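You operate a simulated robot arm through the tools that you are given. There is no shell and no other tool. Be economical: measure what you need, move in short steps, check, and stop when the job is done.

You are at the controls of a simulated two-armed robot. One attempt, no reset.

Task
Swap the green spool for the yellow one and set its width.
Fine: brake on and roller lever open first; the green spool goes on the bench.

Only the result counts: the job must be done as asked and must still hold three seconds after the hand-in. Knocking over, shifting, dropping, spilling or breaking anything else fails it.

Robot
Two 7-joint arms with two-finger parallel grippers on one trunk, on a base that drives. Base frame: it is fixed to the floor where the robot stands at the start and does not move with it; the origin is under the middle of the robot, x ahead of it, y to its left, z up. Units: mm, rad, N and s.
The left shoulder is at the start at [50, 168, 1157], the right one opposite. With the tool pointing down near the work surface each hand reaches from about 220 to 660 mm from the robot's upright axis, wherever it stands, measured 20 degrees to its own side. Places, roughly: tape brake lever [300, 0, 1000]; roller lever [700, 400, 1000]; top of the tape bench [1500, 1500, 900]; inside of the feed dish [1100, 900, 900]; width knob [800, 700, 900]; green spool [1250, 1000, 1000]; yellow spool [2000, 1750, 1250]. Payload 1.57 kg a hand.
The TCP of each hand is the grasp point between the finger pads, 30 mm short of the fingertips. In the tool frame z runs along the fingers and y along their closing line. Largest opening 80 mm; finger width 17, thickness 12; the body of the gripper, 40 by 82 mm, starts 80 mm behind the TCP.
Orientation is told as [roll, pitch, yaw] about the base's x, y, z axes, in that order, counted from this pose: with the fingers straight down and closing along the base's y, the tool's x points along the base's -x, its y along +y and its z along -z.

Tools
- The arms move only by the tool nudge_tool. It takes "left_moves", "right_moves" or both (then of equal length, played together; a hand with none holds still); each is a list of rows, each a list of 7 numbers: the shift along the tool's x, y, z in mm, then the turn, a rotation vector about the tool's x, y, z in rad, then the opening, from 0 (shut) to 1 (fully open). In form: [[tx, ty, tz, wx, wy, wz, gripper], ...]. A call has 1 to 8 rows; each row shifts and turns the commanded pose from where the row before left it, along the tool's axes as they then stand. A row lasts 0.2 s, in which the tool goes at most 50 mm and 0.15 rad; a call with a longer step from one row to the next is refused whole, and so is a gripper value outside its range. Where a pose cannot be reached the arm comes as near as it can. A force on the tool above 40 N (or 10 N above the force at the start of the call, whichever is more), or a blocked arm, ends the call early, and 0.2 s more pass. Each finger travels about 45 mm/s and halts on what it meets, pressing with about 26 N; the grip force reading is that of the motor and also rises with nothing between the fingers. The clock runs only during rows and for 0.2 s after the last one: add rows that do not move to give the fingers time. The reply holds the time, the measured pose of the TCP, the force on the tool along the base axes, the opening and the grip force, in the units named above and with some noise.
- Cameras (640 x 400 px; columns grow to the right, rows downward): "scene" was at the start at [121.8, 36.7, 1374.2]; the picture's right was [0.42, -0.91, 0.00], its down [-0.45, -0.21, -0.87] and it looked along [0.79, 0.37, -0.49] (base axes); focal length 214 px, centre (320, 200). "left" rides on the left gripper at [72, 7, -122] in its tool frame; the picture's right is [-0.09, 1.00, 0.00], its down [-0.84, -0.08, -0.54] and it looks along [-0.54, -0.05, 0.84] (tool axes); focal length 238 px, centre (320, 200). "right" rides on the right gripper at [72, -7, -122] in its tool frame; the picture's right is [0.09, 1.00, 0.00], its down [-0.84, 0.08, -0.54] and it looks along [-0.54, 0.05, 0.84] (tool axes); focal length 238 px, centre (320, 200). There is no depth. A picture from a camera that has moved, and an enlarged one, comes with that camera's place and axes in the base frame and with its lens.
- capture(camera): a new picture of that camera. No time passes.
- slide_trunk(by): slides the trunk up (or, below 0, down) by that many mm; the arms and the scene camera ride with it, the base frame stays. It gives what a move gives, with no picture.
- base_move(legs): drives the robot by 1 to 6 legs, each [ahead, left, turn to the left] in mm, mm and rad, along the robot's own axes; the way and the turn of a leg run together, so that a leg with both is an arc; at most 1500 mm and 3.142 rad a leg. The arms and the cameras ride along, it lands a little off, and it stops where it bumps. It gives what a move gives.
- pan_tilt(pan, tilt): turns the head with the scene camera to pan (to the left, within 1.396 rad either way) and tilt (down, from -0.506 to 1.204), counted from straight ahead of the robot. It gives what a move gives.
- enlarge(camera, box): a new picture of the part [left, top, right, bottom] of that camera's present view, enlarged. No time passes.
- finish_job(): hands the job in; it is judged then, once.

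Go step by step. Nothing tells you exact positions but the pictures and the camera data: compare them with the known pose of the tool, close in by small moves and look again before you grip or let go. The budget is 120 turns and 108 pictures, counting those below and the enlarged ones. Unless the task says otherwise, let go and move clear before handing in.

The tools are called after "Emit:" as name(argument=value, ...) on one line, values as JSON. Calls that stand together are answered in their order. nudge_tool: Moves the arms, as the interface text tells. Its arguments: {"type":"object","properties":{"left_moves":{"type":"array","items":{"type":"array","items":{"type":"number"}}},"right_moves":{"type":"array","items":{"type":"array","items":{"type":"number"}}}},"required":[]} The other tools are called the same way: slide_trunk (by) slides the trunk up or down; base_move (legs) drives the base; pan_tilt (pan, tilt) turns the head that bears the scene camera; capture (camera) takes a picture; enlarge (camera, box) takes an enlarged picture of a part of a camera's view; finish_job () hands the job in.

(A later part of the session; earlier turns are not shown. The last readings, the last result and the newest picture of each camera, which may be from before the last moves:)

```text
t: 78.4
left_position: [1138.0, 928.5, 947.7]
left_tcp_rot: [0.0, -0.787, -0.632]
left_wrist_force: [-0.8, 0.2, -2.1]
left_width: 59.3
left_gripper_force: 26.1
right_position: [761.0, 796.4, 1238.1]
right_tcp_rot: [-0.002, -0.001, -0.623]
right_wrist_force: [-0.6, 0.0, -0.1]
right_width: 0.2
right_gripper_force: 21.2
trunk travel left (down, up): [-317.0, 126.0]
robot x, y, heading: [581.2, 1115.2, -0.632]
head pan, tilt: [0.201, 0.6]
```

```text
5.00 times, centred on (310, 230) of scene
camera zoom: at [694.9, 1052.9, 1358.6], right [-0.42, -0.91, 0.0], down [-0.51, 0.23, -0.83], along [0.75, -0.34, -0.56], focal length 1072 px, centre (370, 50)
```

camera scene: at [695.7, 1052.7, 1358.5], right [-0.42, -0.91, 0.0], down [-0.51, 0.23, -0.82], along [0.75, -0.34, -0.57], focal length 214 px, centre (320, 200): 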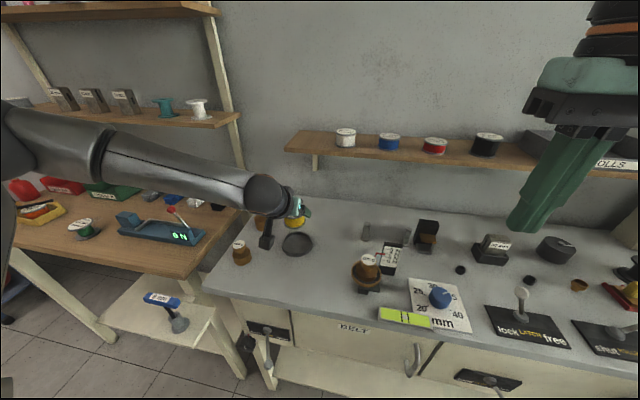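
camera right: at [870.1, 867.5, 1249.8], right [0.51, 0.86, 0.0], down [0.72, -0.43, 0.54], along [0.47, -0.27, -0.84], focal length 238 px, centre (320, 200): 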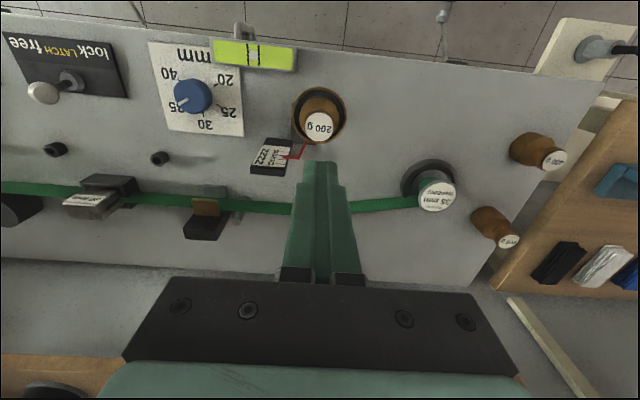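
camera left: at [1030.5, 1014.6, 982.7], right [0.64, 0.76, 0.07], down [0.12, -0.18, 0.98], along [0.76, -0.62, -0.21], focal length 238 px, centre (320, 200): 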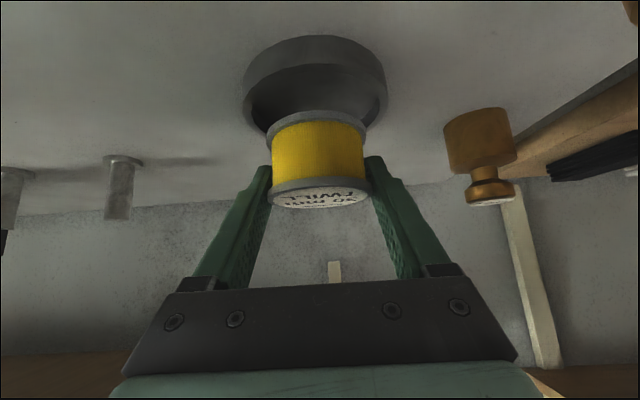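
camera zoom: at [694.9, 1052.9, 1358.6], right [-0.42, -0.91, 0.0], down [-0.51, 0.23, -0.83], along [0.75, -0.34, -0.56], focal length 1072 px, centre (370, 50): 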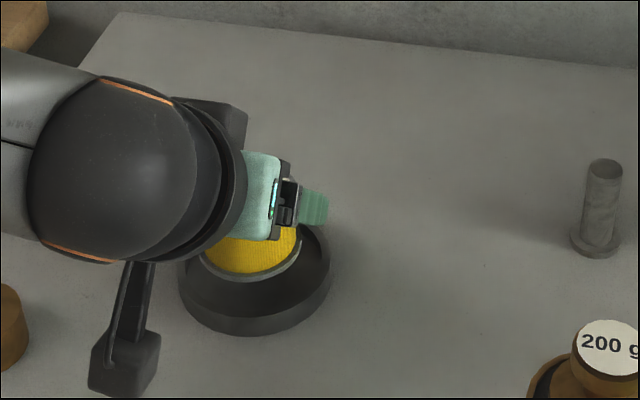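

The dish seems a few mm nearer than the spool; I shift back 6 mm and continue down slowly.

Emit:
nudge_tool(left_moves=[[4.2, 0, -4.2, 0, 0, 0, 0.4], [3.5, 0, 3.5, 0, 0, 0, 0.4], [0, 0, 0, 0, 0, 0, 0.4]])

Emit:
nudge_tool(left_moves=[[3, 0, 3, 0, 0, 0, 0.4], [0, 0, 0, 0, 0, 0, 0.4]])

Emit:
enlarge(camera="scene", box=[260, 190, 360, 270])

```text
t: 79.2
left_position: [1132.6, 932.3, 941.7]
left_tcp_rot: [0.0, -0.788, -0.631]
left_wrist_force: [0.1, 0.0, -1.7]
left_width: 59.2
left_gripper_force: 26.0
right_position: [761.4, 797.3, 1238.8]
right_tcp_rot: [-0.001, 0.002, -0.624]
right_wrist_force: [1.0, 0.5, -0.2]
right_width: 0.2
right_gripper_force: 20.8
trunk travel left (down, up): [-317.0, 126.0]
robot x, y, heading: [583.5, 1115.2, -0.625]
head pan, tilt: [0.201, 0.6]
```

```text
t: 79.8
left_position: [1132.3, 931.8, 937.7]
left_tcp_rot: [0.0, -0.787, -0.632]
left_wrist_force: [-0.3, 0.2, -2.2]
left_width: 59.5
left_gripper_force: 25.3
right_position: [760.8, 796.7, 1239.2]
right_tcp_rot: [-0.001, -0.001, -0.624]
right_wrist_force: [0.2, 0.1, -0.9]
right_width: 0.0
right_gripper_force: 21.5
trunk travel left (down, up): [-317.0, 126.0]
robot x, y, heading: [578.6, 1114.2, -0.628]
head pan, tilt: [0.201, 0.6]
```

```text
5.00 times, centred on (310, 230) of scene
camera zoom: at [695.0, 1052.9, 1358.6], right [-0.42, -0.91, 0.0], down [-0.51, 0.23, -0.82], along [0.75, -0.34, -0.57], focal length 1072 px, centre (370, 50)
```

zoom: 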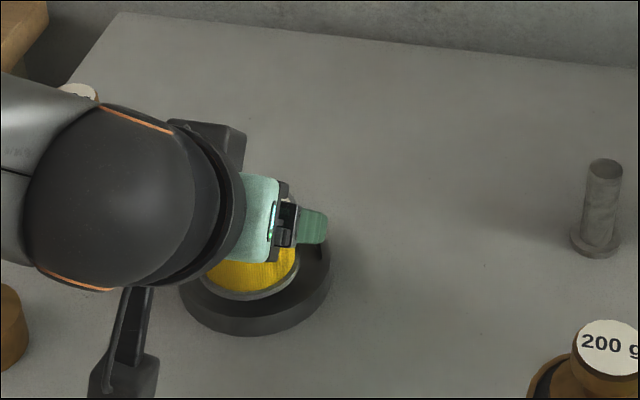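

Emit:
nudge_tool(left_moves=[[2.5, 0, 2.5, 0, 0, 0, 0.4], [0, 0, 0, 0, 0, 0, 0.4]])

Emit:
nudge_tool(left_moves=[[2.2, 0, 2.2, 0, 0, 0, 0.4], [0, 0, 0, 0, 0, 0, 0.4]])

Emit:
nudge_tool(left_moves=[[2, 0, 2, 0, 0, 0, 0.4], [0, 0, 0, 0, 0, 0, 0.4]])

Emit:
enlarge(camera="scene", box=[260, 190, 360, 270])

Emit:
capture(camera="left")

```text
t: 80.4
left_position: [1133.0, 930.9, 934.9]
left_tcp_rot: [-0.001, -0.786, -0.633]
left_wrist_force: [0.4, -0.5, -1.3]
left_width: 59.0
left_gripper_force: 25.9
right_position: [761.6, 794.9, 1238.2]
right_tcp_rot: [-0.001, -0.002, -0.624]
right_wrist_force: [0.1, 0.2, -1.0]
right_width: 0.2
right_gripper_force: 21.1
trunk travel left (down, up): [-317.0, 126.0]
robot x, y, heading: [583.2, 1113.2, -0.626]
head pan, tilt: [0.201, 0.6]
```

```text
t: 81.0
left_position: [1131.9, 931.5, 931.2]
left_tcp_rot: [0.001, -0.786, -0.632]
left_wrist_force: [0.5, -0.1, -0.7]
left_width: 59.5
left_gripper_force: 26.5
right_position: [760.2, 796.3, 1238.7]
right_tcp_rot: [0.0, -0.001, -0.625]
right_wrist_force: [0.3, 0.5, -0.2]
right_width: 0.0
right_gripper_force: 21.3
trunk travel left (down, up): [-317.0, 126.0]
robot x, y, heading: [582.8, 1116.6, -0.631]
head pan, tilt: [0.201, 0.6]
```

```text
t: 81.6
left_position: [1130.8, 931.3, 928.0]
left_tcp_rot: [-0.001, -0.789, -0.632]
left_wrist_force: [1.3, 0.7, 0.6]
left_width: 59.4
left_gripper_force: 26.4
right_position: [760.9, 796.4, 1238.0]
right_tcp_rot: [0.001, -0.002, -0.624]
right_wrist_force: [0.9, 0.4, -1.4]
right_width: 0.0
right_gripper_force: 21.4
trunk travel left (down, up): [-317.0, 126.0]
robot x, y, heading: [581.8, 1113.5, -0.63]
head pan, tilt: [0.201, 0.6]
```

```text
5.00 times, centred on (310, 230) of scene
camera zoom: at [694.8, 1053.0, 1358.6], right [-0.42, -0.91, 0.0], down [-0.51, 0.23, -0.83], along [0.75, -0.34, -0.56], focal length 1072 px, centre (370, 50)
```

zoom: 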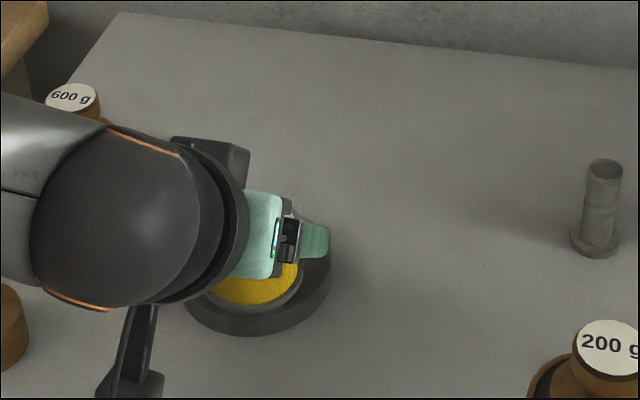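

```text
37 pictures are left
camera left: at [1024.1, 1017.1, 964.5], right [0.64, 0.76, 0.06], down [0.12, -0.18, 0.98], along [0.76, -0.62, -0.21], focal length 238 px, centre (320, 200)
```

left: 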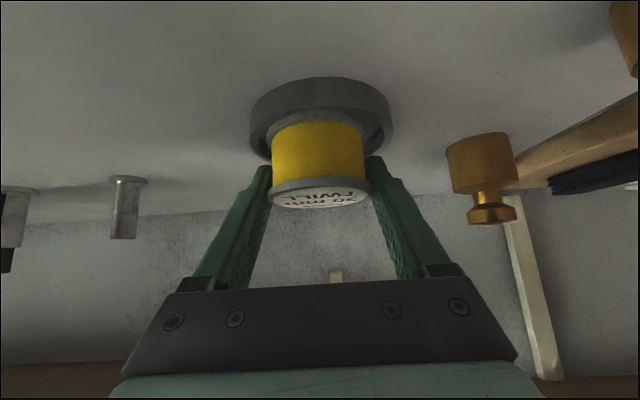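

Emit:
nudge_tool(left_moves=[[1.5, 0, 1.5, 0, 0, 0, 0.4], [0, 0, 0, 0, 0, 0, 0.4]])

Emit:
enlarge(camera="left", box=[220, 60, 420, 220])

```text
t: 82.2
left_position: [1130.6, 931.7, 927.9]
left_tcp_rot: [-0.002, -0.79, -0.632]
left_wrist_force: [0.1, -2.3, 7.0]
left_width: 59.3
left_gripper_force: 25.7
right_position: [761.5, 794.6, 1239.2]
right_tcp_rot: [0.002, 0.0, -0.624]
right_wrist_force: [-0.5, -0.3, 0.4]
right_width: 0.0
right_gripper_force: 21.3
trunk travel left (down, up): [-317.0, 126.0]
robot x, y, heading: [584.4, 1112.6, -0.629]
head pan, tilt: [0.201, 0.6]
```

```text
2.50 times, centred on (320, 140) of left
camera zoom: at [1024.1, 1017.3, 964.1], right [0.64, 0.76, 0.06], down [0.12, -0.18, 0.98], along [0.76, -0.62, -0.21], focal length 596 px, centre (320, 350)
```

zoom: 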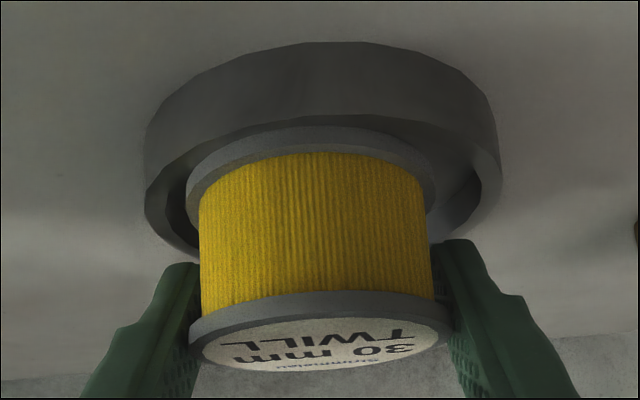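

The bottom flange is inside the dish ring and resting on its floor. I relieve 1 mm, open and withdraw along the fingers.

Emit:
nudge_tool(left_moves=[[-0.7, 0, -0.7, 0, 0, 0, 0.4], [0, 0, 0, 0, 0, 0, 0.8], [0, 0, 0, 0, 0, 0, 0.9], [0, 0, 0, 0, 0, 0, 0.95]])

Emit:
enlarge(camera="left", box=[220, 60, 420, 220])

```text
t: 83.2
left_position: [1131.1, 931.4, 927.4]
left_tcp_rot: [-0.001, -0.787, -0.632]
left_wrist_force: [0.2, -0.3, 0.2]
left_width: 75.8
left_gripper_force: 0.1
right_position: [761.2, 796.8, 1238.8]
right_tcp_rot: [0.0, -0.003, -0.624]
right_wrist_force: [0.0, -1.0, -0.5]
right_width: 0.0
right_gripper_force: 21.3
trunk travel left (down, up): [-317.0, 126.0]
robot x, y, heading: [585.8, 1115.4, -0.629]
head pan, tilt: [0.201, 0.6]
```

```text
2.50 times, centred on (320, 140) of left
camera zoom: at [1024.5, 1017.4, 963.7], right [0.64, 0.76, 0.06], down [0.12, -0.18, 0.98], along [0.76, -0.62, -0.21], focal length 596 px, centre (320, 350)
```

zoom: 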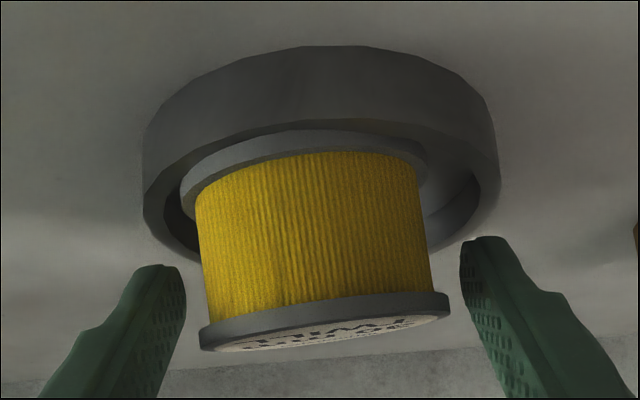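

The spool leans: its near-left bottom edge sits on the dish rim, so my backward correction was wrong. I regrip, lift, and move ahead and slightly left.

Emit:
nudge_tool(left_moves=[[0, 0, 0, 0, 0, 0, 0.8], [0, 0, 0, 0, 0, 0, 0.6], [0, 0, 0, 0, 0, 0, 0.4], [0, 0, 0, 0, 0, 0, 0.4]])

Emit:
enlarge(camera="left", box=[220, 60, 420, 220])

```text
t: 84.2
left_position: [1132.0, 932.1, 926.9]
left_tcp_rot: [-0.001, -0.789, -0.632]
left_wrist_force: [0.1, -0.1, 0.1]
left_width: 59.0
left_gripper_force: 25.6
right_position: [760.6, 795.7, 1238.0]
right_tcp_rot: [0.001, 0.0, -0.625]
right_wrist_force: [-0.4, 0.3, -0.2]
right_width: 0.0
right_gripper_force: 21.2
trunk travel left (down, up): [-317.0, 126.0]
robot x, y, heading: [583.3, 1113.4, -0.628]
head pan, tilt: [0.201, 0.6]
```

```text
2.50 times, centred on (320, 140) of left
camera zoom: at [1024.6, 1017.4, 963.8], right [0.64, 0.76, 0.06], down [0.12, -0.18, 0.98], along [0.76, -0.62, -0.21], focal length 596 px, centre (320, 350)
```

zoom: 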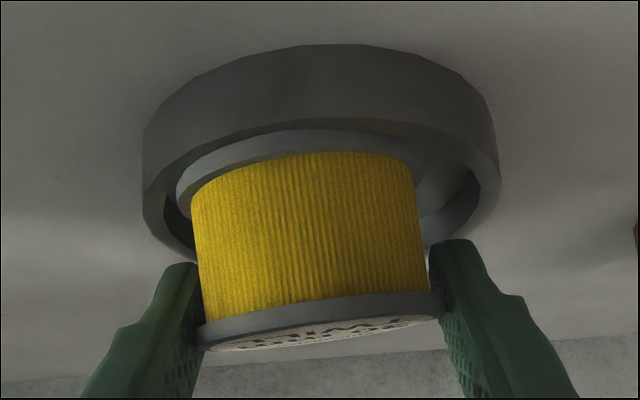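

Emit:
nudge_tool(left_moves=[[-7, 0, -7, 0, 0, 0, 0.4], [-5, 4, 5, 0, 0, 0, 0.4], [-2, 0, 2, 0, -0.12, 0, 0.4], [0, 0, 0, 0, 0, 0, 0.4]])

Emit:
capture(camera="left")

Emit:
enlarge(camera="scene", box=[260, 190, 360, 270])

```text
t: 85.2
left_position: [1143.6, 927.1, 937.9]
left_tcp_rot: [-0.001, -0.908, -0.633]
left_wrist_force: [0.4, 0.2, -1.5]
left_width: 58.9
left_gripper_force: 25.9
right_position: [761.8, 796.3, 1237.7]
right_tcp_rot: [0.0, -0.001, -0.625]
right_wrist_force: [0.4, -0.2, 0.1]
right_width: 0.0
right_gripper_force: 22.0
trunk travel left (down, up): [-317.0, 126.0]
robot x, y, heading: [581.9, 1114.8, -0.627]
head pan, tilt: [0.201, 0.6]
```

```text
33 pictures are left
camera left: at [1033.1, 1016.2, 956.8], right [0.63, 0.77, 0.07], down [0.02, -0.11, 0.99], along [0.77, -0.63, -0.09], focal length 238 px, centre (320, 200)
```

left: 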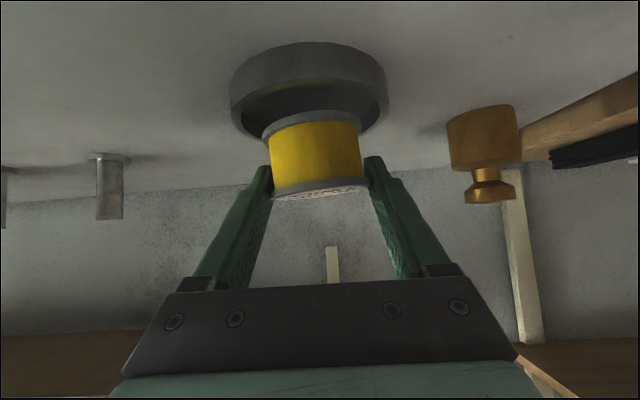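

```text
5.00 times, centred on (310, 230) of scene
camera zoom: at [695.0, 1052.9, 1358.6], right [-0.42, -0.91, 0.0], down [-0.51, 0.23, -0.82], along [0.75, -0.34, -0.57], focal length 1072 px, centre (370, 50)
```

zoom: 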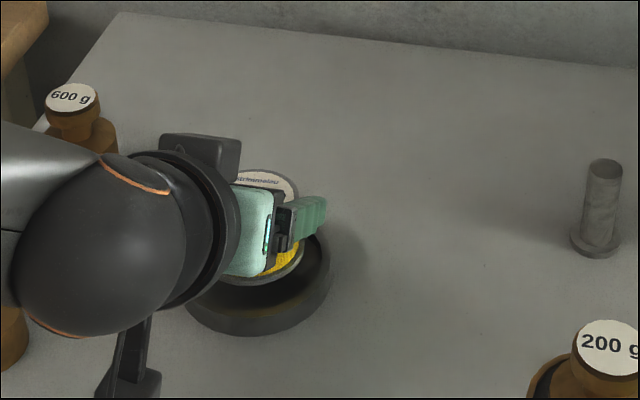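

I check closely how the bottom flange sits relative to the dish before lowering again.

Emit:
enlarge(camera="left", box=[210, 30, 410, 210])

```text
2.22 times, centred on (310, 120) of left
camera zoom: at [1033.1, 1016.2, 956.8], right [0.63, 0.77, 0.07], down [0.02, -0.11, 0.99], along [0.77, -0.63, -0.09], focal length 530 px, centre (342, 378)
```

zoom: 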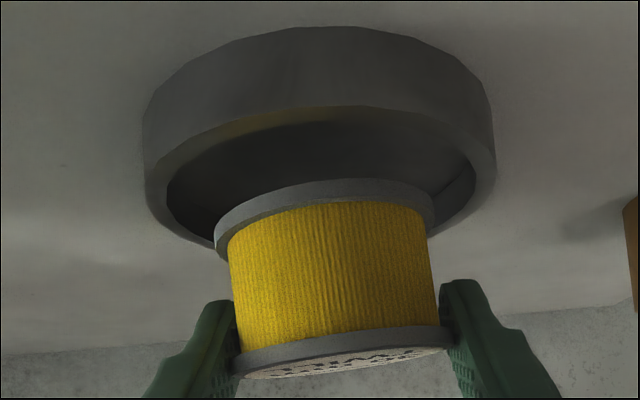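

The image is rolled by the camera itself; the spool is nearly upright and its lateral position good, about 6 mm too far ahead now. I move back 6 mm and lower 6 mm.

Emit:
nudge_tool(left_moves=[[3.7, 0, -4.7, 0, 0, 0, 0.4], [4.7, 0, 3.7, 0, 0, 0, 0.4], [0, 0, 0, 0, 0, 0, 0.4]])

Emit:
nudge_tool(left_moves=[[2, 0, 1.5, 0, 0, 0, 0.4], [0, 0, 0, 0, 0, 0, 0.4]])

Emit:
enlarge(camera="left", box=[210, 30, 410, 210])

```text
t: 86.0
left_position: [1137.6, 933.8, 931.8]
left_tcp_rot: [-0.002, -0.907, -0.632]
left_wrist_force: [0.0, 1.0, -1.3]
left_width: 59.2
left_gripper_force: 25.9
right_position: [761.2, 796.3, 1238.3]
right_tcp_rot: [0.0, -0.001, -0.625]
right_wrist_force: [-0.4, -0.4, 0.2]
right_width: 0.0
right_gripper_force: 20.8
trunk travel left (down, up): [-317.0, 126.0]
robot x, y, heading: [584.7, 1113.5, -0.624]
head pan, tilt: [0.201, 0.6]
```

```text
t: 86.6
left_position: [1138.2, 934.4, 930.4]
left_tcp_rot: [-0.004, -0.908, -0.632]
left_wrist_force: [-0.4, 0.5, -1.8]
left_width: 59.1
left_gripper_force: 25.8
right_position: [761.8, 795.6, 1238.1]
right_tcp_rot: [0.0, 0.001, -0.625]
right_wrist_force: [0.4, 0.7, -0.6]
right_width: 0.3
right_gripper_force: 21.3
trunk travel left (down, up): [-317.0, 126.0]
robot x, y, heading: [582.3, 1114.0, -0.63]
head pan, tilt: [0.201, 0.6]
```

```text
2.22 times, centred on (310, 120) of left
camera zoom: at [1028.9, 1022.0, 950.2], right [0.63, 0.77, 0.07], down [0.03, -0.11, 0.99], along [0.77, -0.63, -0.09], focal length 530 px, centre (342, 378)
```

zoom: 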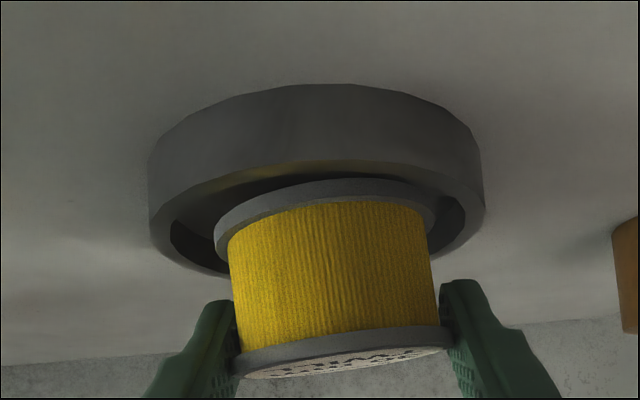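

Emit:
nudge_tool(left_moves=[[1.6, -2, 1.2, 0, 0, 0, 0.4], [0, 0, 0, 0, 0, 0, 0.4]])

Emit:
nudge_tool(left_moves=[[1.6, 0, 1.2, 0, 0, 0, 0.4], [0, 0, 0, 0, 0, 0, 0.4]])

Emit:
nudge_tool(left_moves=[[1.6, 0, 1.2, 0, 0, 0, 0.4], [0, 0, 0, 0, 0, 0, 0.4]])

Emit:
enlarge(camera="left", box=[210, 30, 410, 210])

```text
t: 87.2
left_position: [1138.5, 934.4, 932.0]
left_tcp_rot: [-0.002, -0.909, -0.632]
left_wrist_force: [0.0, -0.5, -1.9]
left_width: 59.2
left_gripper_force: 26.1
left hand out of reach, approached as far as the arm can: row 1
right_position: [762.7, 795.4, 1237.8]
right_tcp_rot: [0.0, 0.001, -0.624]
right_wrist_force: [0.2, 0.0, 1.1]
right_width: 0.0
right_gripper_force: 21.0
trunk travel left (down, up): [-317.0, 126.0]
robot x, y, heading: [584.7, 1117.7, -0.623]
head pan, tilt: [0.201, 0.6]
```

```text
t: 87.8
left_position: [1137.9, 935.0, 929.3]
left_tcp_rot: [-0.001, -0.908, -0.631]
left_wrist_force: [0.0, -1.4, -1.4]
left_width: 59.0
left_gripper_force: 26.6
right_position: [761.3, 796.0, 1238.4]
right_tcp_rot: [-0.001, 0.0, -0.625]
right_wrist_force: [0.1, -0.8, 0.2]
right_width: 0.0
right_gripper_force: 21.0
trunk travel left (down, up): [-317.0, 126.0]
robot x, y, heading: [585.5, 1113.2, -0.627]
head pan, tilt: [0.201, 0.6]
```

```text
t: 88.4
left_position: [1138.1, 936.2, 928.7]
left_tcp_rot: [0.0, -0.907, -0.632]
left_wrist_force: [-0.3, 0.2, -1.8]
left_width: 59.1
left_gripper_force: 26.3
right_position: [761.1, 796.6, 1238.3]
right_tcp_rot: [-0.001, -0.002, -0.626]
right_wrist_force: [0.7, 0.1, 0.5]
right_width: 0.0
right_gripper_force: 21.7
trunk travel left (down, up): [-317.0, 126.0]
robot x, y, heading: [583.3, 1116.9, -0.629]
head pan, tilt: [0.201, 0.6]
```

```text
2.22 times, centred on (310, 120) of left
camera zoom: at [1028.6, 1024.1, 947.6], right [0.63, 0.77, 0.07], down [0.03, -0.11, 0.99], along [0.77, -0.63, -0.09], focal length 530 px, centre (342, 378)
```

zoom: 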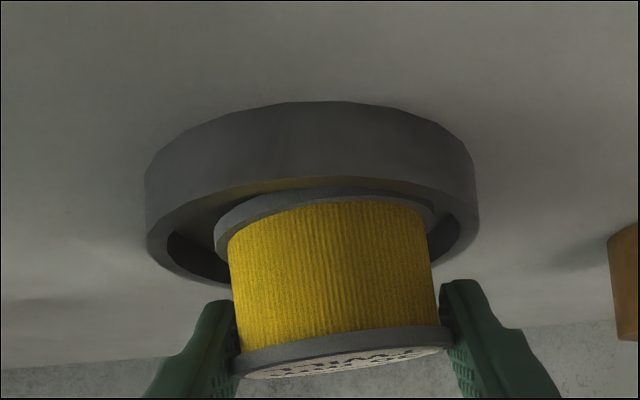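

The arm is at its reach limit and drifting. I raise the trunk a bit, pull the hand back, drive 45 mm closer and re-align.

Emit:
slide_trunk(by=25)

Emit:
nudge_tool(left_moves=[[14, 0, -18, 0, 0, 0, 0.4], [14, -4, -18, 0, 0, 0, 0.4], [0, 0, 0, 0, 0, 0, 0.4]])

Emit:
base_move(legs=[[45, 0, 0]])

Emit:
slide_trunk(by=-15)

Emit:
enlarge(camera="left", box=[190, 10, 430, 210])

```text
t: 89.1
left_position: [1138.5, 936.8, 952.6]
left_tcp_rot: [-0.004, -0.907, -0.633]
left_wrist_force: [-0.4, -0.3, -1.4]
left_width: 59.5
left_gripper_force: 26.0
right_position: [762.0, 796.8, 1263.2]
right_tcp_rot: [-0.001, 0.001, -0.625]
right_wrist_force: [0.8, 0.0, 0.3]
right_width: 0.0
right_gripper_force: 21.1
trunk travel left (down, up): [-342.0, 101.0]
robot x, y, heading: [583.9, 1119.7, -0.627]
head pan, tilt: [0.201, 0.6]
```

```text
t: 89.9
left_position: [1100.6, 958.8, 952.6]
left_tcp_rot: [-0.001, -0.908, -0.632]
left_wrist_force: [0.5, -0.2, -1.3]
left_width: 59.1
left_gripper_force: 26.1
right_position: [760.3, 796.9, 1262.9]
right_tcp_rot: [0.0, -0.001, -0.625]
right_wrist_force: [0.2, 0.0, 0.1]
right_width: 0.0
right_gripper_force: 21.0
trunk travel left (down, up): [-342.0, 101.0]
robot x, y, heading: [583.4, 1114.1, -0.625]
head pan, tilt: [0.201, 0.6]
```

```text
t: 90.8
left_position: [1137.9, 933.2, 953.2]
left_tcp_rot: [-0.002, -0.905, -0.633]
left_wrist_force: [-0.4, 0.1, -1.8]
left_width: 59.3
left_gripper_force: 26.1
right_position: [798.6, 768.1, 1262.9]
right_tcp_rot: [0.001, 0.001, -0.623]
right_wrist_force: [0.0, -0.1, 0.5]
right_width: 0.0
right_gripper_force: 21.3
trunk travel left (down, up): [-342.0, 101.0]
robot x, y, heading: [616.1, 1087.5, -0.622]
head pan, tilt: [0.201, 0.6]
```

```text
t: 91.4
left_position: [1136.7, 932.1, 937.4]
left_tcp_rot: [-0.002, -0.908, -0.633]
left_wrist_force: [-0.5, 0.1, -1.2]
left_width: 59.4
left_gripper_force: 26.1
right_position: [796.0, 770.2, 1248.2]
right_tcp_rot: [0.001, -0.002, -0.624]
right_wrist_force: [0.0, -0.3, -0.7]
right_width: 0.2
right_gripper_force: 21.3
trunk travel left (down, up): [-327.0, 116.0]
robot x, y, heading: [619.8, 1090.6, -0.63]
head pan, tilt: [0.201, 0.6]
```

```text
2.00 times, centred on (310, 110) of left
camera zoom: at [1027.4, 1020.7, 957.2], right [0.64, 0.77, 0.07], down [0.03, -0.11, 0.99], along [0.77, -0.63, -0.09], focal length 477 px, centre (340, 380)
```

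zoom: 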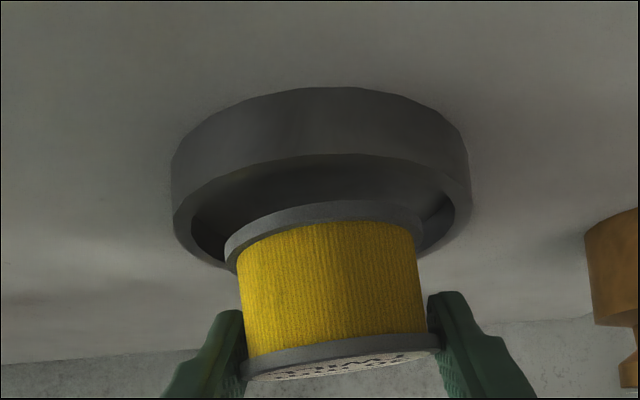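

Aligned laterally and within a few mm in depth. Lowering in small steps again.

Emit:
nudge_tool(left_moves=[[4, 0, 3, 0, 0, 0, 0.4], [1.6, 0, 1.2, 0, 0, 0, 0.4], [0, 0, 0, 0, 0, 0, 0.4]])

Emit:
nudge_tool(left_moves=[[1.6, 0, 1.2, 0, 0, 0, 0.4], [0, 0, 0, 0, 0, 0, 0.4]])

Emit:
nudge_tool(left_moves=[[1.6, 0, 1.2, 0, 0, 0, 0.4], [0, 0, 0, 0, 0, 0, 0.4]])

Emit:
enlarge(camera="left", box=[190, 10, 430, 210])

```text
t: 92.2
left_position: [1136.3, 931.9, 932.2]
left_tcp_rot: [-0.002, -0.908, -0.633]
left_wrist_force: [0.1, -0.2, -1.3]
left_width: 58.9
left_gripper_force: 25.9
right_position: [797.8, 770.9, 1248.4]
right_tcp_rot: [0.0, 0.001, -0.627]
right_wrist_force: [0.0, 0.1, -0.4]
right_width: 0.0
right_gripper_force: 20.7
trunk travel left (down, up): [-327.0, 116.0]
robot x, y, heading: [619.8, 1088.4, -0.628]
head pan, tilt: [0.201, 0.6]
```

```text
t: 92.8
left_position: [1136.7, 933.4, 930.2]
left_tcp_rot: [0.0, -0.908, -0.635]
left_wrist_force: [-0.3, 0.2, -1.8]
left_width: 59.0
left_gripper_force: 26.1
right_position: [796.4, 769.3, 1248.1]
right_tcp_rot: [0.0, 0.0, -0.624]
right_wrist_force: [0.2, 0.3, 0.2]
right_width: 0.0
right_gripper_force: 21.1
trunk travel left (down, up): [-327.0, 116.0]
robot x, y, heading: [615.9, 1086.2, -0.626]
head pan, tilt: [0.201, 0.6]
```

```text
t: 93.4
left_position: [1137.1, 933.0, 927.0]
left_tcp_rot: [0.001, -0.908, -0.632]
left_wrist_force: [-0.1, 0.1, -1.4]
left_width: 59.0
left_gripper_force: 26.3
right_position: [797.5, 770.1, 1248.1]
right_tcp_rot: [0.0, 0.001, -0.626]
right_wrist_force: [0.2, -0.2, -0.8]
right_width: 0.0
right_gripper_force: 21.3
trunk travel left (down, up): [-327.0, 116.0]
robot x, y, heading: [618.6, 1090.7, -0.634]
head pan, tilt: [0.201, 0.6]
```

```text
2.00 times, centred on (310, 110) of left
camera zoom: at [1027.5, 1020.8, 946.5], right [0.64, 0.77, 0.07], down [0.03, -0.11, 0.99], along [0.77, -0.63, -0.09], focal length 477 px, centre (340, 380)
```

zoom: 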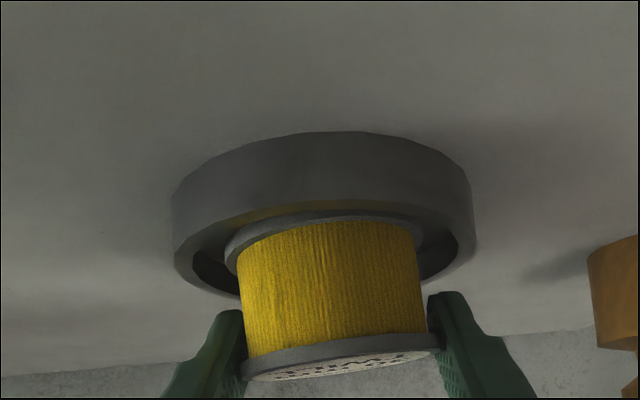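

The near rim now hides the flange edge, so it is going inside properly. Continue down.

Emit:
nudge_tool(left_moves=[[1.6, 0, 1.2, 0, 0, 0, 0.4], [0, 0, 0, 0, 0, 0, 0.4]])

Emit:
nudge_tool(left_moves=[[1.6, 0, 1.2, 0, 0, 0, 0.4], [0, 0, 0, 0, 0, 0, 0.4]])

Emit:
nudge_tool(left_moves=[[1.6, 0, 1.2, 0, 0, 0, 0.4], [0, 0, 0, 0, 0, 0, 0.4]])

Emit:
enlarge(camera="left", box=[190, 10, 430, 210])

```text
t: 94.0
left_position: [1137.1, 932.5, 926.2]
left_tcp_rot: [-0.001, -0.907, -0.632]
left_wrist_force: [-0.5, 0.4, -2.2]
left_width: 59.0
left_gripper_force: 26.5
right_position: [797.4, 770.1, 1247.1]
right_tcp_rot: [-0.001, -0.001, -0.623]
right_wrist_force: [-0.1, -0.5, 0.5]
right_width: 0.1
right_gripper_force: 21.5
trunk travel left (down, up): [-327.0, 116.0]
robot x, y, heading: [619.4, 1087.7, -0.628]
head pan, tilt: [0.201, 0.6]
```

```text
t: 94.6
left_position: [1137.6, 931.5, 926.2]
left_tcp_rot: [0.0, -0.912, -0.634]
left_wrist_force: [-1.2, 0.6, 7.8]
left_width: 59.1
left_gripper_force: 26.1
right_position: [796.7, 770.3, 1248.3]
right_tcp_rot: [0.0, -0.001, -0.624]
right_wrist_force: [-0.1, -0.1, 0.7]
right_width: 0.0
right_gripper_force: 20.8
trunk travel left (down, up): [-327.0, 116.0]
robot x, y, heading: [618.7, 1090.4, -0.632]
head pan, tilt: [0.201, 0.6]
```

```text
t: 95.2
left_position: [1136.5, 931.9, 923.7]
left_tcp_rot: [-0.002, -0.912, -0.635]
left_wrist_force: [1.3, -4.0, 14.4]
left_width: 59.0
left_gripper_force: 25.7
right_position: [796.7, 768.7, 1248.9]
right_tcp_rot: [0.003, -0.002, -0.627]
right_wrist_force: [0.2, -0.7, -0.1]
right_width: 0.0
right_gripper_force: 21.3
trunk travel left (down, up): [-327.0, 116.0]
robot x, y, heading: [618.8, 1088.7, -0.633]
head pan, tilt: [0.201, 0.6]
```

```text
2.00 times, centred on (310, 110) of left
camera zoom: at [1027.9, 1020.5, 943.3], right [0.64, 0.77, 0.07], down [0.02, -0.11, 0.99], along [0.77, -0.63, -0.09], focal length 477 px, centre (340, 380)
```

zoom: 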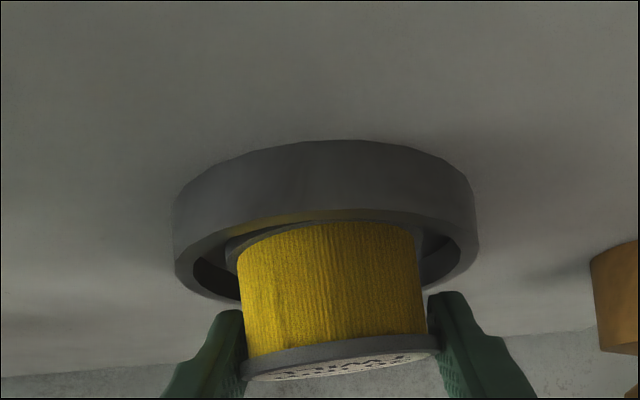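

The bottom flange is now hidden inside the rim. I relieve slightly, open and look.

Emit:
nudge_tool(left_moves=[[-1, 0, -0.8, 0, 0, 0, 0.4], [0, 0, 0, 0, 0, 0, 0.75], [0, 0, 0, 0, 0, 0, 0.9], [0, 0, 0, 0, 0, 0, 0.95]])

Emit:
enlarge(camera="left", box=[190, 10, 430, 210])

```text
t: 96.2
left_position: [1133.3, 933.2, 921.4]
left_tcp_rot: [-0.004, -0.9, -0.635]
left_wrist_force: [-10.5, -1.5, -3.2]
left_width: 69.7
left_gripper_force: 0.0
right_position: [797.3, 770.1, 1248.8]
right_tcp_rot: [0.002, -0.002, -0.624]
right_wrist_force: [0.3, 0.3, -0.1]
right_width: 0.1
right_gripper_force: 21.7
trunk travel left (down, up): [-327.0, 116.0]
robot x, y, heading: [617.8, 1087.7, -0.632]
head pan, tilt: [0.201, 0.6]
```

```text
2.00 times, centred on (310, 110) of left
camera zoom: at [1025.3, 1021.9, 941.1], right [0.64, 0.77, 0.07], down [0.03, -0.12, 0.99], along [0.77, -0.63, -0.1], focal length 477 px, centre (340, 380)
```

zoom: 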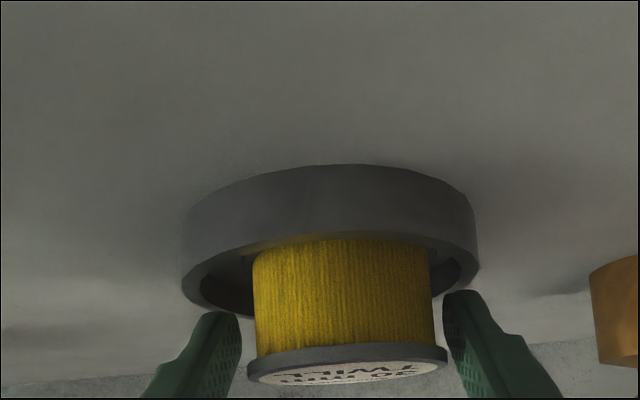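

Spool dropped in upright; the finger tips press against the rim while opening. I ease the opening a touch, rise 6 mm, then open fully and withdraw.

Emit:
nudge_tool(left_moves=[[0, 0, 0, 0, 0, 0, 0.84], [0, 0, 0, 0, 0, 0, 0.84]])

Emit:
nudge_tool(left_moves=[[-2.4, 0, -1.8, 0, 0, 0, 0.84], [-2.4, 0, -1.8, 0, 0, 0, 0.86], [0, 0, 0, 0, 0, 0, 1], [0, 0, 0, 0, 0, 0, 1]])

Emit:
enlarge(camera="left", box=[190, 10, 430, 210])

```text
t: 96.8
left_position: [1138.4, 933.0, 922.5]
left_tcp_rot: [0.0, -0.91, -0.632]
left_wrist_force: [1.2, -1.1, 1.2]
left_width: 67.0
left_gripper_force: 0.1
right_position: [797.5, 769.0, 1247.6]
right_tcp_rot: [0.0, 0.0, -0.625]
right_wrist_force: [-0.3, -0.4, -0.1]
right_width: 0.0
right_gripper_force: 21.7
trunk travel left (down, up): [-327.0, 116.0]
robot x, y, heading: [618.8, 1087.0, -0.63]
head pan, tilt: [0.201, 0.6]
```

```text
t: 97.8
left_position: [1136.4, 931.8, 928.3]
left_tcp_rot: [-0.002, -0.908, -0.635]
left_wrist_force: [-0.1, 0.0, 0.2]
left_width: 79.8
left_gripper_force: 0.0
right_position: [797.5, 769.9, 1248.9]
right_tcp_rot: [-0.001, -0.002, -0.624]
right_wrist_force: [-0.2, -0.3, -0.1]
right_width: 0.2
right_gripper_force: 21.7
trunk travel left (down, up): [-327.0, 116.0]
robot x, y, heading: [615.4, 1088.0, -0.629]
head pan, tilt: [0.201, 0.6]
```

```text
2.00 times, centred on (310, 110) of left
camera zoom: at [1027.0, 1020.5, 947.5], right [0.64, 0.77, 0.07], down [0.03, -0.11, 0.99], along [0.77, -0.63, -0.09], focal length 477 px, centre (340, 380)
```

zoom: 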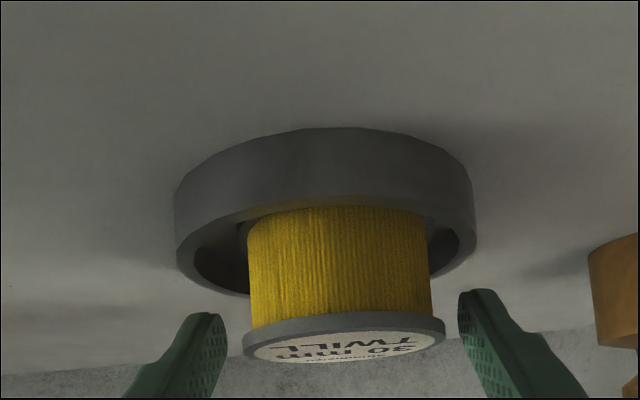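

The spool now stands flat in the dish. I withdraw along the fingers and lift away.

Emit:
nudge_tool(left_moves=[[0, 0, -20, 0, 0, 0, 1], [0, 0, -30, 0, 0, 0, 1], [0, 0, -40, 0, 0, 0, 1], [0, 0, -40, 0, 0, 0, 1], [0, 0, -40, 0, 0, 0, 1]])

Emit:
pan_tilt(pan=0.0, tilt=0.7)

Emit:
capture(camera="scene")

Emit:
capture(camera="left")

```text
t: 99.0
left_position: [1056.5, 972.7, 1036.9]
left_tcp_rot: [-0.001, -0.906, -0.634]
left_wrist_force: [0.6, 0.4, 0.6]
left_width: 80.0
left_gripper_force: 0.1
left hand out of reach, approached as far as the arm can: row 4, 5
right_position: [795.5, 770.6, 1248.2]
right_tcp_rot: [0.002, -0.002, -0.626]
right_wrist_force: [0.2, 0.1, 0.4]
right_width: 0.0
right_gripper_force: 21.2
trunk travel left (down, up): [-327.0, 116.0]
robot x, y, heading: [623.2, 1087.3, -0.63]
head pan, tilt: [0.201, 0.6]
```

```text
t: 99.8
left_position: [1057.6, 972.0, 1036.9]
left_tcp_rot: [-0.001, -0.904, -0.633]
left_wrist_force: [0.0, -0.4, 0.5]
left_width: 80.1
left_gripper_force: 0.1
right_position: [797.1, 770.0, 1248.2]
right_tcp_rot: [-0.001, -0.001, -0.625]
right_wrist_force: [0.2, -0.1, -0.2]
right_width: 0.0
right_gripper_force: 21.0
trunk travel left (down, up): [-327.0, 116.0]
robot x, y, heading: [620.4, 1089.1, -0.631]
head pan, tilt: [0.0, 0.7]
```

```text
23 pictures are left
camera scene: at [719.2, 1013.4, 1360.0], right [-0.59, -0.81, 0.0], down [-0.52, 0.38, -0.77], along [0.62, -0.45, -0.64], focal length 214 px, centre (320, 200)
```

scene: 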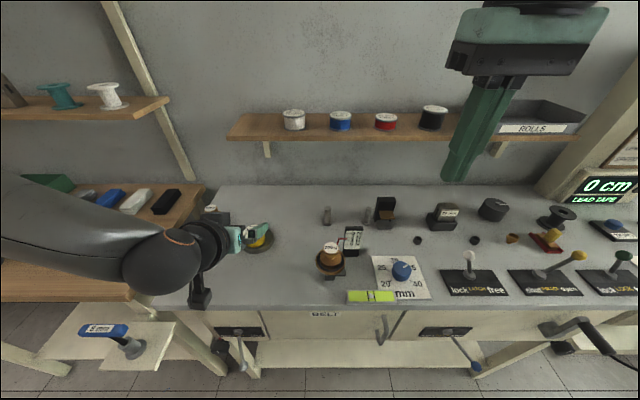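

```text
22 pictures are left
camera left: at [947.6, 1060.0, 1055.7], right [0.63, 0.77, 0.07], down [0.03, -0.12, 0.99], along [0.77, -0.63, -0.09], focal length 238 px, centre (320, 200)
```

left: 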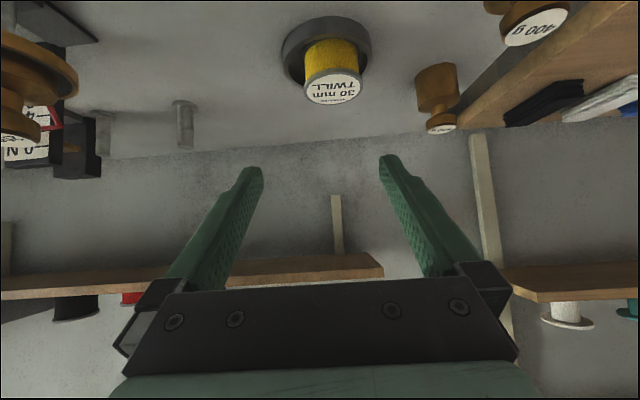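

The display now asks "LEAD TAPE", so the yellow spool is registered. Next, the width knob near (823, 687): it points to 35 and needs 60° anticlockwise to 30. I bring the right hand above it, opened.

Emit:
nudge_tool(right_moves=[[-24, -18, 0, 0, 0, 0, 0.5], [-23, -17, 20, 0, 0, 0, 1], [-23, -17, 40, 0, 0, 0, 1], [0, 0, 45, 0, 0, 0, 1], [0, 0, 45, 0, 0, 0, 1]])

Emit:
capture(camera="right")

Emit:
enlarge(camera="scene", box=[330, 220, 480, 310])

```text
t: 101.0
left_position: [1056.0, 970.3, 1035.3]
left_tcp_rot: [0.0, -0.906, -0.633]
left_wrist_force: [0.6, 0.5, 0.1]
left_width: 80.1
left_gripper_force: 0.1
right_position: [823.4, 683.3, 1096.0]
right_tcp_rot: [0.003, -0.003, -0.626]
right_wrist_force: [0.1, -0.4, 0.3]
right_width: 79.9
right_gripper_force: 0.0
trunk travel left (down, up): [-327.0, 116.0]
robot x, y, heading: [615.1, 1089.2, -0.629]
head pan, tilt: [0.0, 0.7]
```

```text
21 pictures are left
camera right: at [760.6, 720.0, 1218.4], right [0.51, 0.86, 0.0], down [0.72, -0.43, 0.54], along [0.47, -0.28, -0.84], focal length 238 px, centre (320, 200)
```

right: 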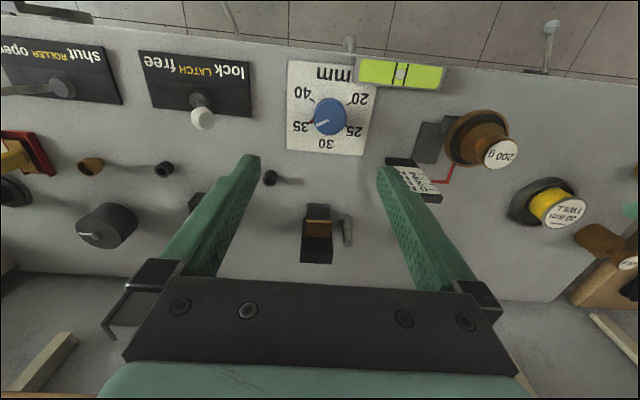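

```text
4.27 times, centred on (405, 265) of scene
camera zoom: at [719.2, 1012.9, 1360.0], right [-0.59, -0.81, 0.0], down [-0.52, 0.38, -0.76], along [0.62, -0.45, -0.64], focal length 915 px, centre (-43, -77)
```

zoom: 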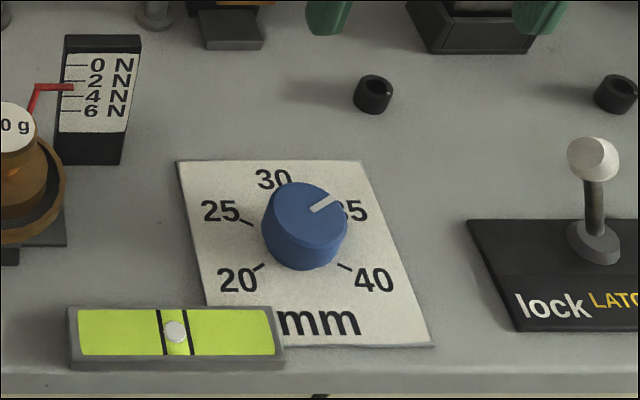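

Knob centre is about (833, 690), diameter ≈44 mm, top near z 909; it points at 35. I centre the right hand, pre-turn it 30° clockwise and lower partway.

Emit:
nudge_tool(right_moves=[[-4, 11, 0, 0, 0, 0.13, 1], [0, 0, 0, 0, 0, 0.13, 1], [0, 0, 25, 0, 0, 0.13, 1], [0, 0, 40, 0, 0, 0.13, 1], [0, 0, 40, 0, 0, 0, 1], [0, 0, 0, 0, 0, 0, 1]])

Emit:
capture(camera="right")

```text
t: 102.3
left_position: [1055.8, 971.7, 1035.8]
left_tcp_rot: [-0.001, -0.905, -0.633]
left_wrist_force: [0.0, -1.1, -0.2]
left_width: 80.1
left_gripper_force: 0.1
right_position: [832.2, 692.9, 992.3]
right_tcp_rot: [0.002, -0.002, -1.146]
right_wrist_force: [0.8, -0.1, -0.3]
right_width: 79.8
right_gripper_force: 0.1
trunk travel left (down, up): [-327.0, 116.0]
robot x, y, heading: [619.1, 1090.7, -0.626]
head pan, tilt: [0.0, 0.7]
```

```text
19 pictures are left
camera right: at [794.8, 755.8, 1114.2], right [0.87, 0.49, 0.0], down [0.41, -0.73, 0.54], along [0.27, -0.47, -0.84], focal length 238 px, centre (320, 200)
```

right: 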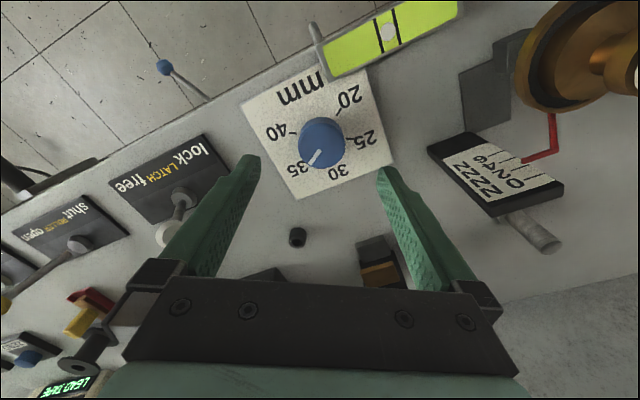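

The knob lies under the hand within 3 mm. I lower to tips at z ≈ 893 and close on it.

Emit:
nudge_tool(right_moves=[[2, 0, 35, 0, 0, 0, 1], [0, 0, 33, 0, 0, 0, 1], [0, 0, 0, 0, 0, 0, 0.8], [0, 0, 0, 0, 0, 0, 0.6], [0, 0, 0, 0, 0, 0, 0.4], [0, 0, 0, 0, 0, 0, 0.4], [0, 0, 0, 0, 0, 0, 0.4]])

Emit:
capture(camera="right")

```text
t: 104.0
left_position: [1058.5, 972.4, 1035.4]
left_tcp_rot: [-0.001, -0.903, -0.63]
left_wrist_force: [1.0, -0.8, 0.1]
left_width: 80.2
left_gripper_force: 0.0
right_position: [833.0, 695.7, 926.3]
right_tcp_rot: [0.002, -0.001, -1.144]
right_wrist_force: [14.1, 6.1, -6.6]
right_width: 41.5
right_gripper_force: 35.0
trunk travel left (down, up): [-327.0, 116.0]
robot x, y, heading: [620.9, 1086.5, -0.624]
head pan, tilt: [0.0, 0.7]
```

```text
18 pictures are left
camera right: at [795.7, 757.0, 1048.2], right [0.87, 0.5, 0.0], down [0.42, -0.73, 0.54], along [0.27, -0.47, -0.84], focal length 238 px, centre (320, 200)
```

right: 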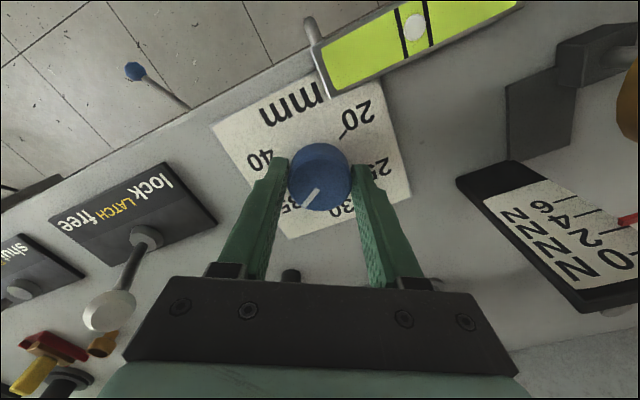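

Knob gripped (41.5 mm). I ease 1.5 mm sideways and turn about 57° anticlockwise, then check the pointer.

Emit:
nudge_tool(right_moves=[[0, 1.5, 0, 0, 0, 0, 0.4], [0, 0, 0, 0, 0, -0.14, 0.4], [0, 0, 0, 0, 0, -0.14, 0.4], [0, 0, 0, 0, 0, -0.14, 0.4], [0, 0, 0, 0, 0, -0.14, 0.4], [0, 0, 0, 0, 0, -0.14, 0.4], [0, 0, 0, 0, 0, -0.14, 0.4], [0, 0, 0, 0, 0, -0.14, 0.4]])

Emit:
capture(camera="right")

Emit:
enlarge(camera="scene", box=[330, 220, 480, 310])

```text
t: 105.8
left_position: [1055.1, 972.2, 1037.4]
left_tcp_rot: [0.004, -0.909, -0.636]
left_wrist_force: [0.3, 0.1, 0.1]
left_width: 80.1
left_gripper_force: 0.1
right_position: [831.4, 695.0, 925.6]
right_tcp_rot: [-0.004, 0.001, -0.166]
right_wrist_force: [-15.7, -15.7, 6.5]
right_width: 41.5
right_gripper_force: 44.7
trunk travel left (down, up): [-327.0, 116.0]
robot x, y, heading: [621.1, 1088.2, -0.626]
head pan, tilt: [0.0, 0.7]
```

```text
17 pictures are left
camera right: at [758.7, 698.4, 1048.4], right [0.07, 1.0, 0.0], down [0.84, -0.06, 0.54], along [0.54, -0.04, -0.84], focal length 238 px, centre (320, 200)
```

right: 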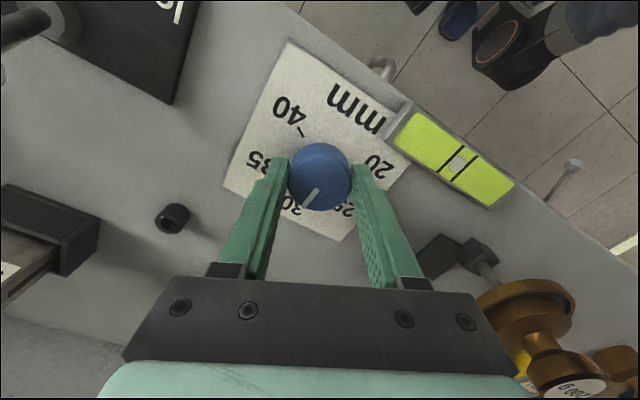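

```text
4.27 times, centred on (405, 265) of scene
camera zoom: at [717.0, 1011.9, 1360.2], right [-0.59, -0.81, 0.0], down [-0.52, 0.38, -0.77], along [0.62, -0.45, -0.64], focal length 915 px, centre (-43, -77)
```

zoom: 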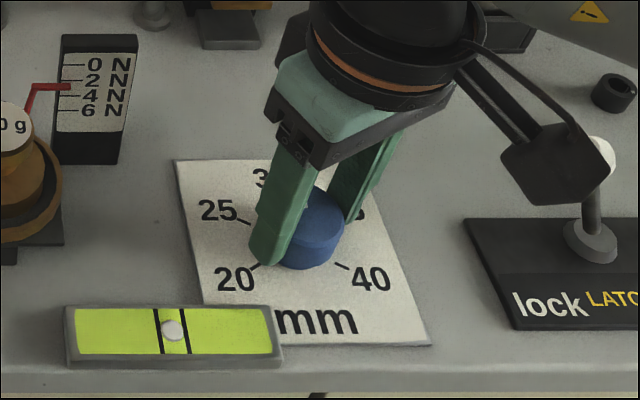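

Emit:
enlarge(camera="right", box=[220, 80, 420, 240])

```text
2.50 times, centred on (320, 160) of right
camera zoom: at [758.7, 698.4, 1048.4], right [0.07, 1.0, 0.0], down [0.84, -0.06, 0.54], along [0.54, -0.04, -0.84], focal length 596 px, centre (320, 300)
```

zoom: 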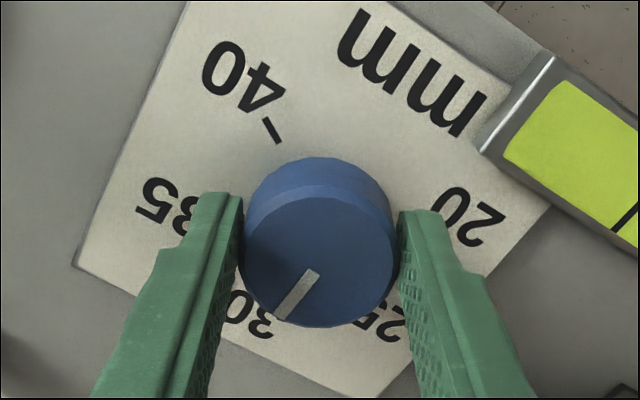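

The pointer now lies at -35.4°, exactly along the bench normal where 30 is. I release and rise, then verify.

Emit:
nudge_tool(right_moves=[[0, 0, 0, 0, 0, 0, 0.6], [0, 0, 0, 0, 0, 0, 0.85], [0, 0, 0, 0, 0, 0, 1], [0, 0, 0, 0, 0, 0, 1], [0, 0, -40, 0, 0, 0, 1], [0, 0, -45, 0, 0, 0, 1], [0, 0, -45, 0, 0, 0, 1]])

Emit:
enlarge(camera="right", box=[220, 40, 420, 200])

Emit:
enlarge(camera="scene", box=[350, 235, 450, 305])

```text
t: 107.3
left_position: [1056.7, 971.9, 1036.3]
left_tcp_rot: [0.0, -0.904, -0.632]
left_wrist_force: [0.1, -0.1, 1.0]
left_width: 80.0
left_gripper_force: 0.1
right_position: [834.5, 695.6, 1059.8]
right_tcp_rot: [0.0, -0.002, -0.167]
right_wrist_force: [0.2, 0.9, 1.4]
right_width: 80.0
right_gripper_force: 0.1
trunk travel left (down, up): [-327.0, 116.0]
robot x, y, heading: [617.0, 1086.7, -0.631]
head pan, tilt: [0.0, 0.7]
```

```text
2.50 times, centred on (320, 120) of right
camera zoom: at [761.9, 700.6, 1182.1], right [0.07, 1.0, 0.0], down [0.84, -0.06, 0.54], along [0.54, -0.04, -0.84], focal length 596 px, centre (320, 400)
```

zoom: 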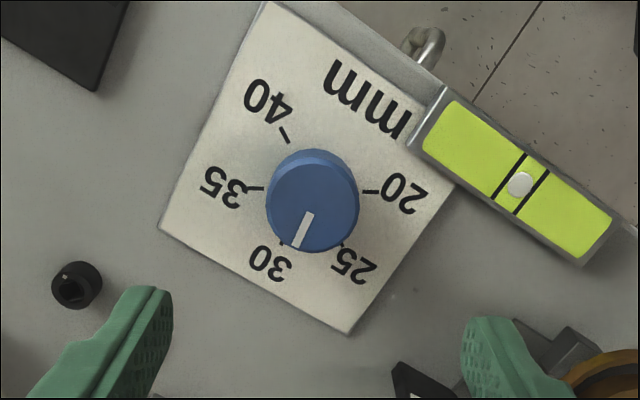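

```text
5.71 times, centred on (400, 270) of scene
camera zoom: at [719.2, 1013.7, 1359.9], right [-0.59, -0.81, 0.0], down [-0.52, 0.38, -0.77], along [0.62, -0.45, -0.64], focal length 1226 px, centre (-137, -200)
```

zoom: 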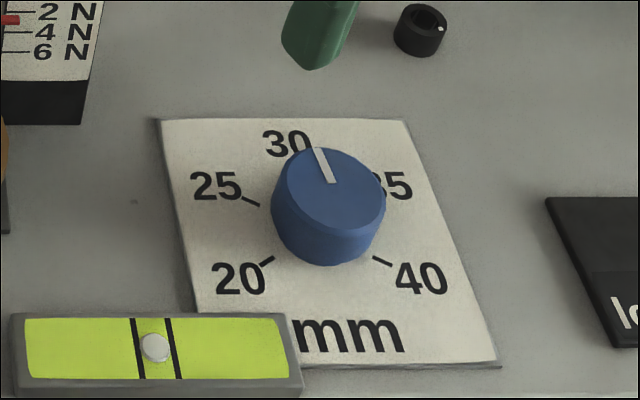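

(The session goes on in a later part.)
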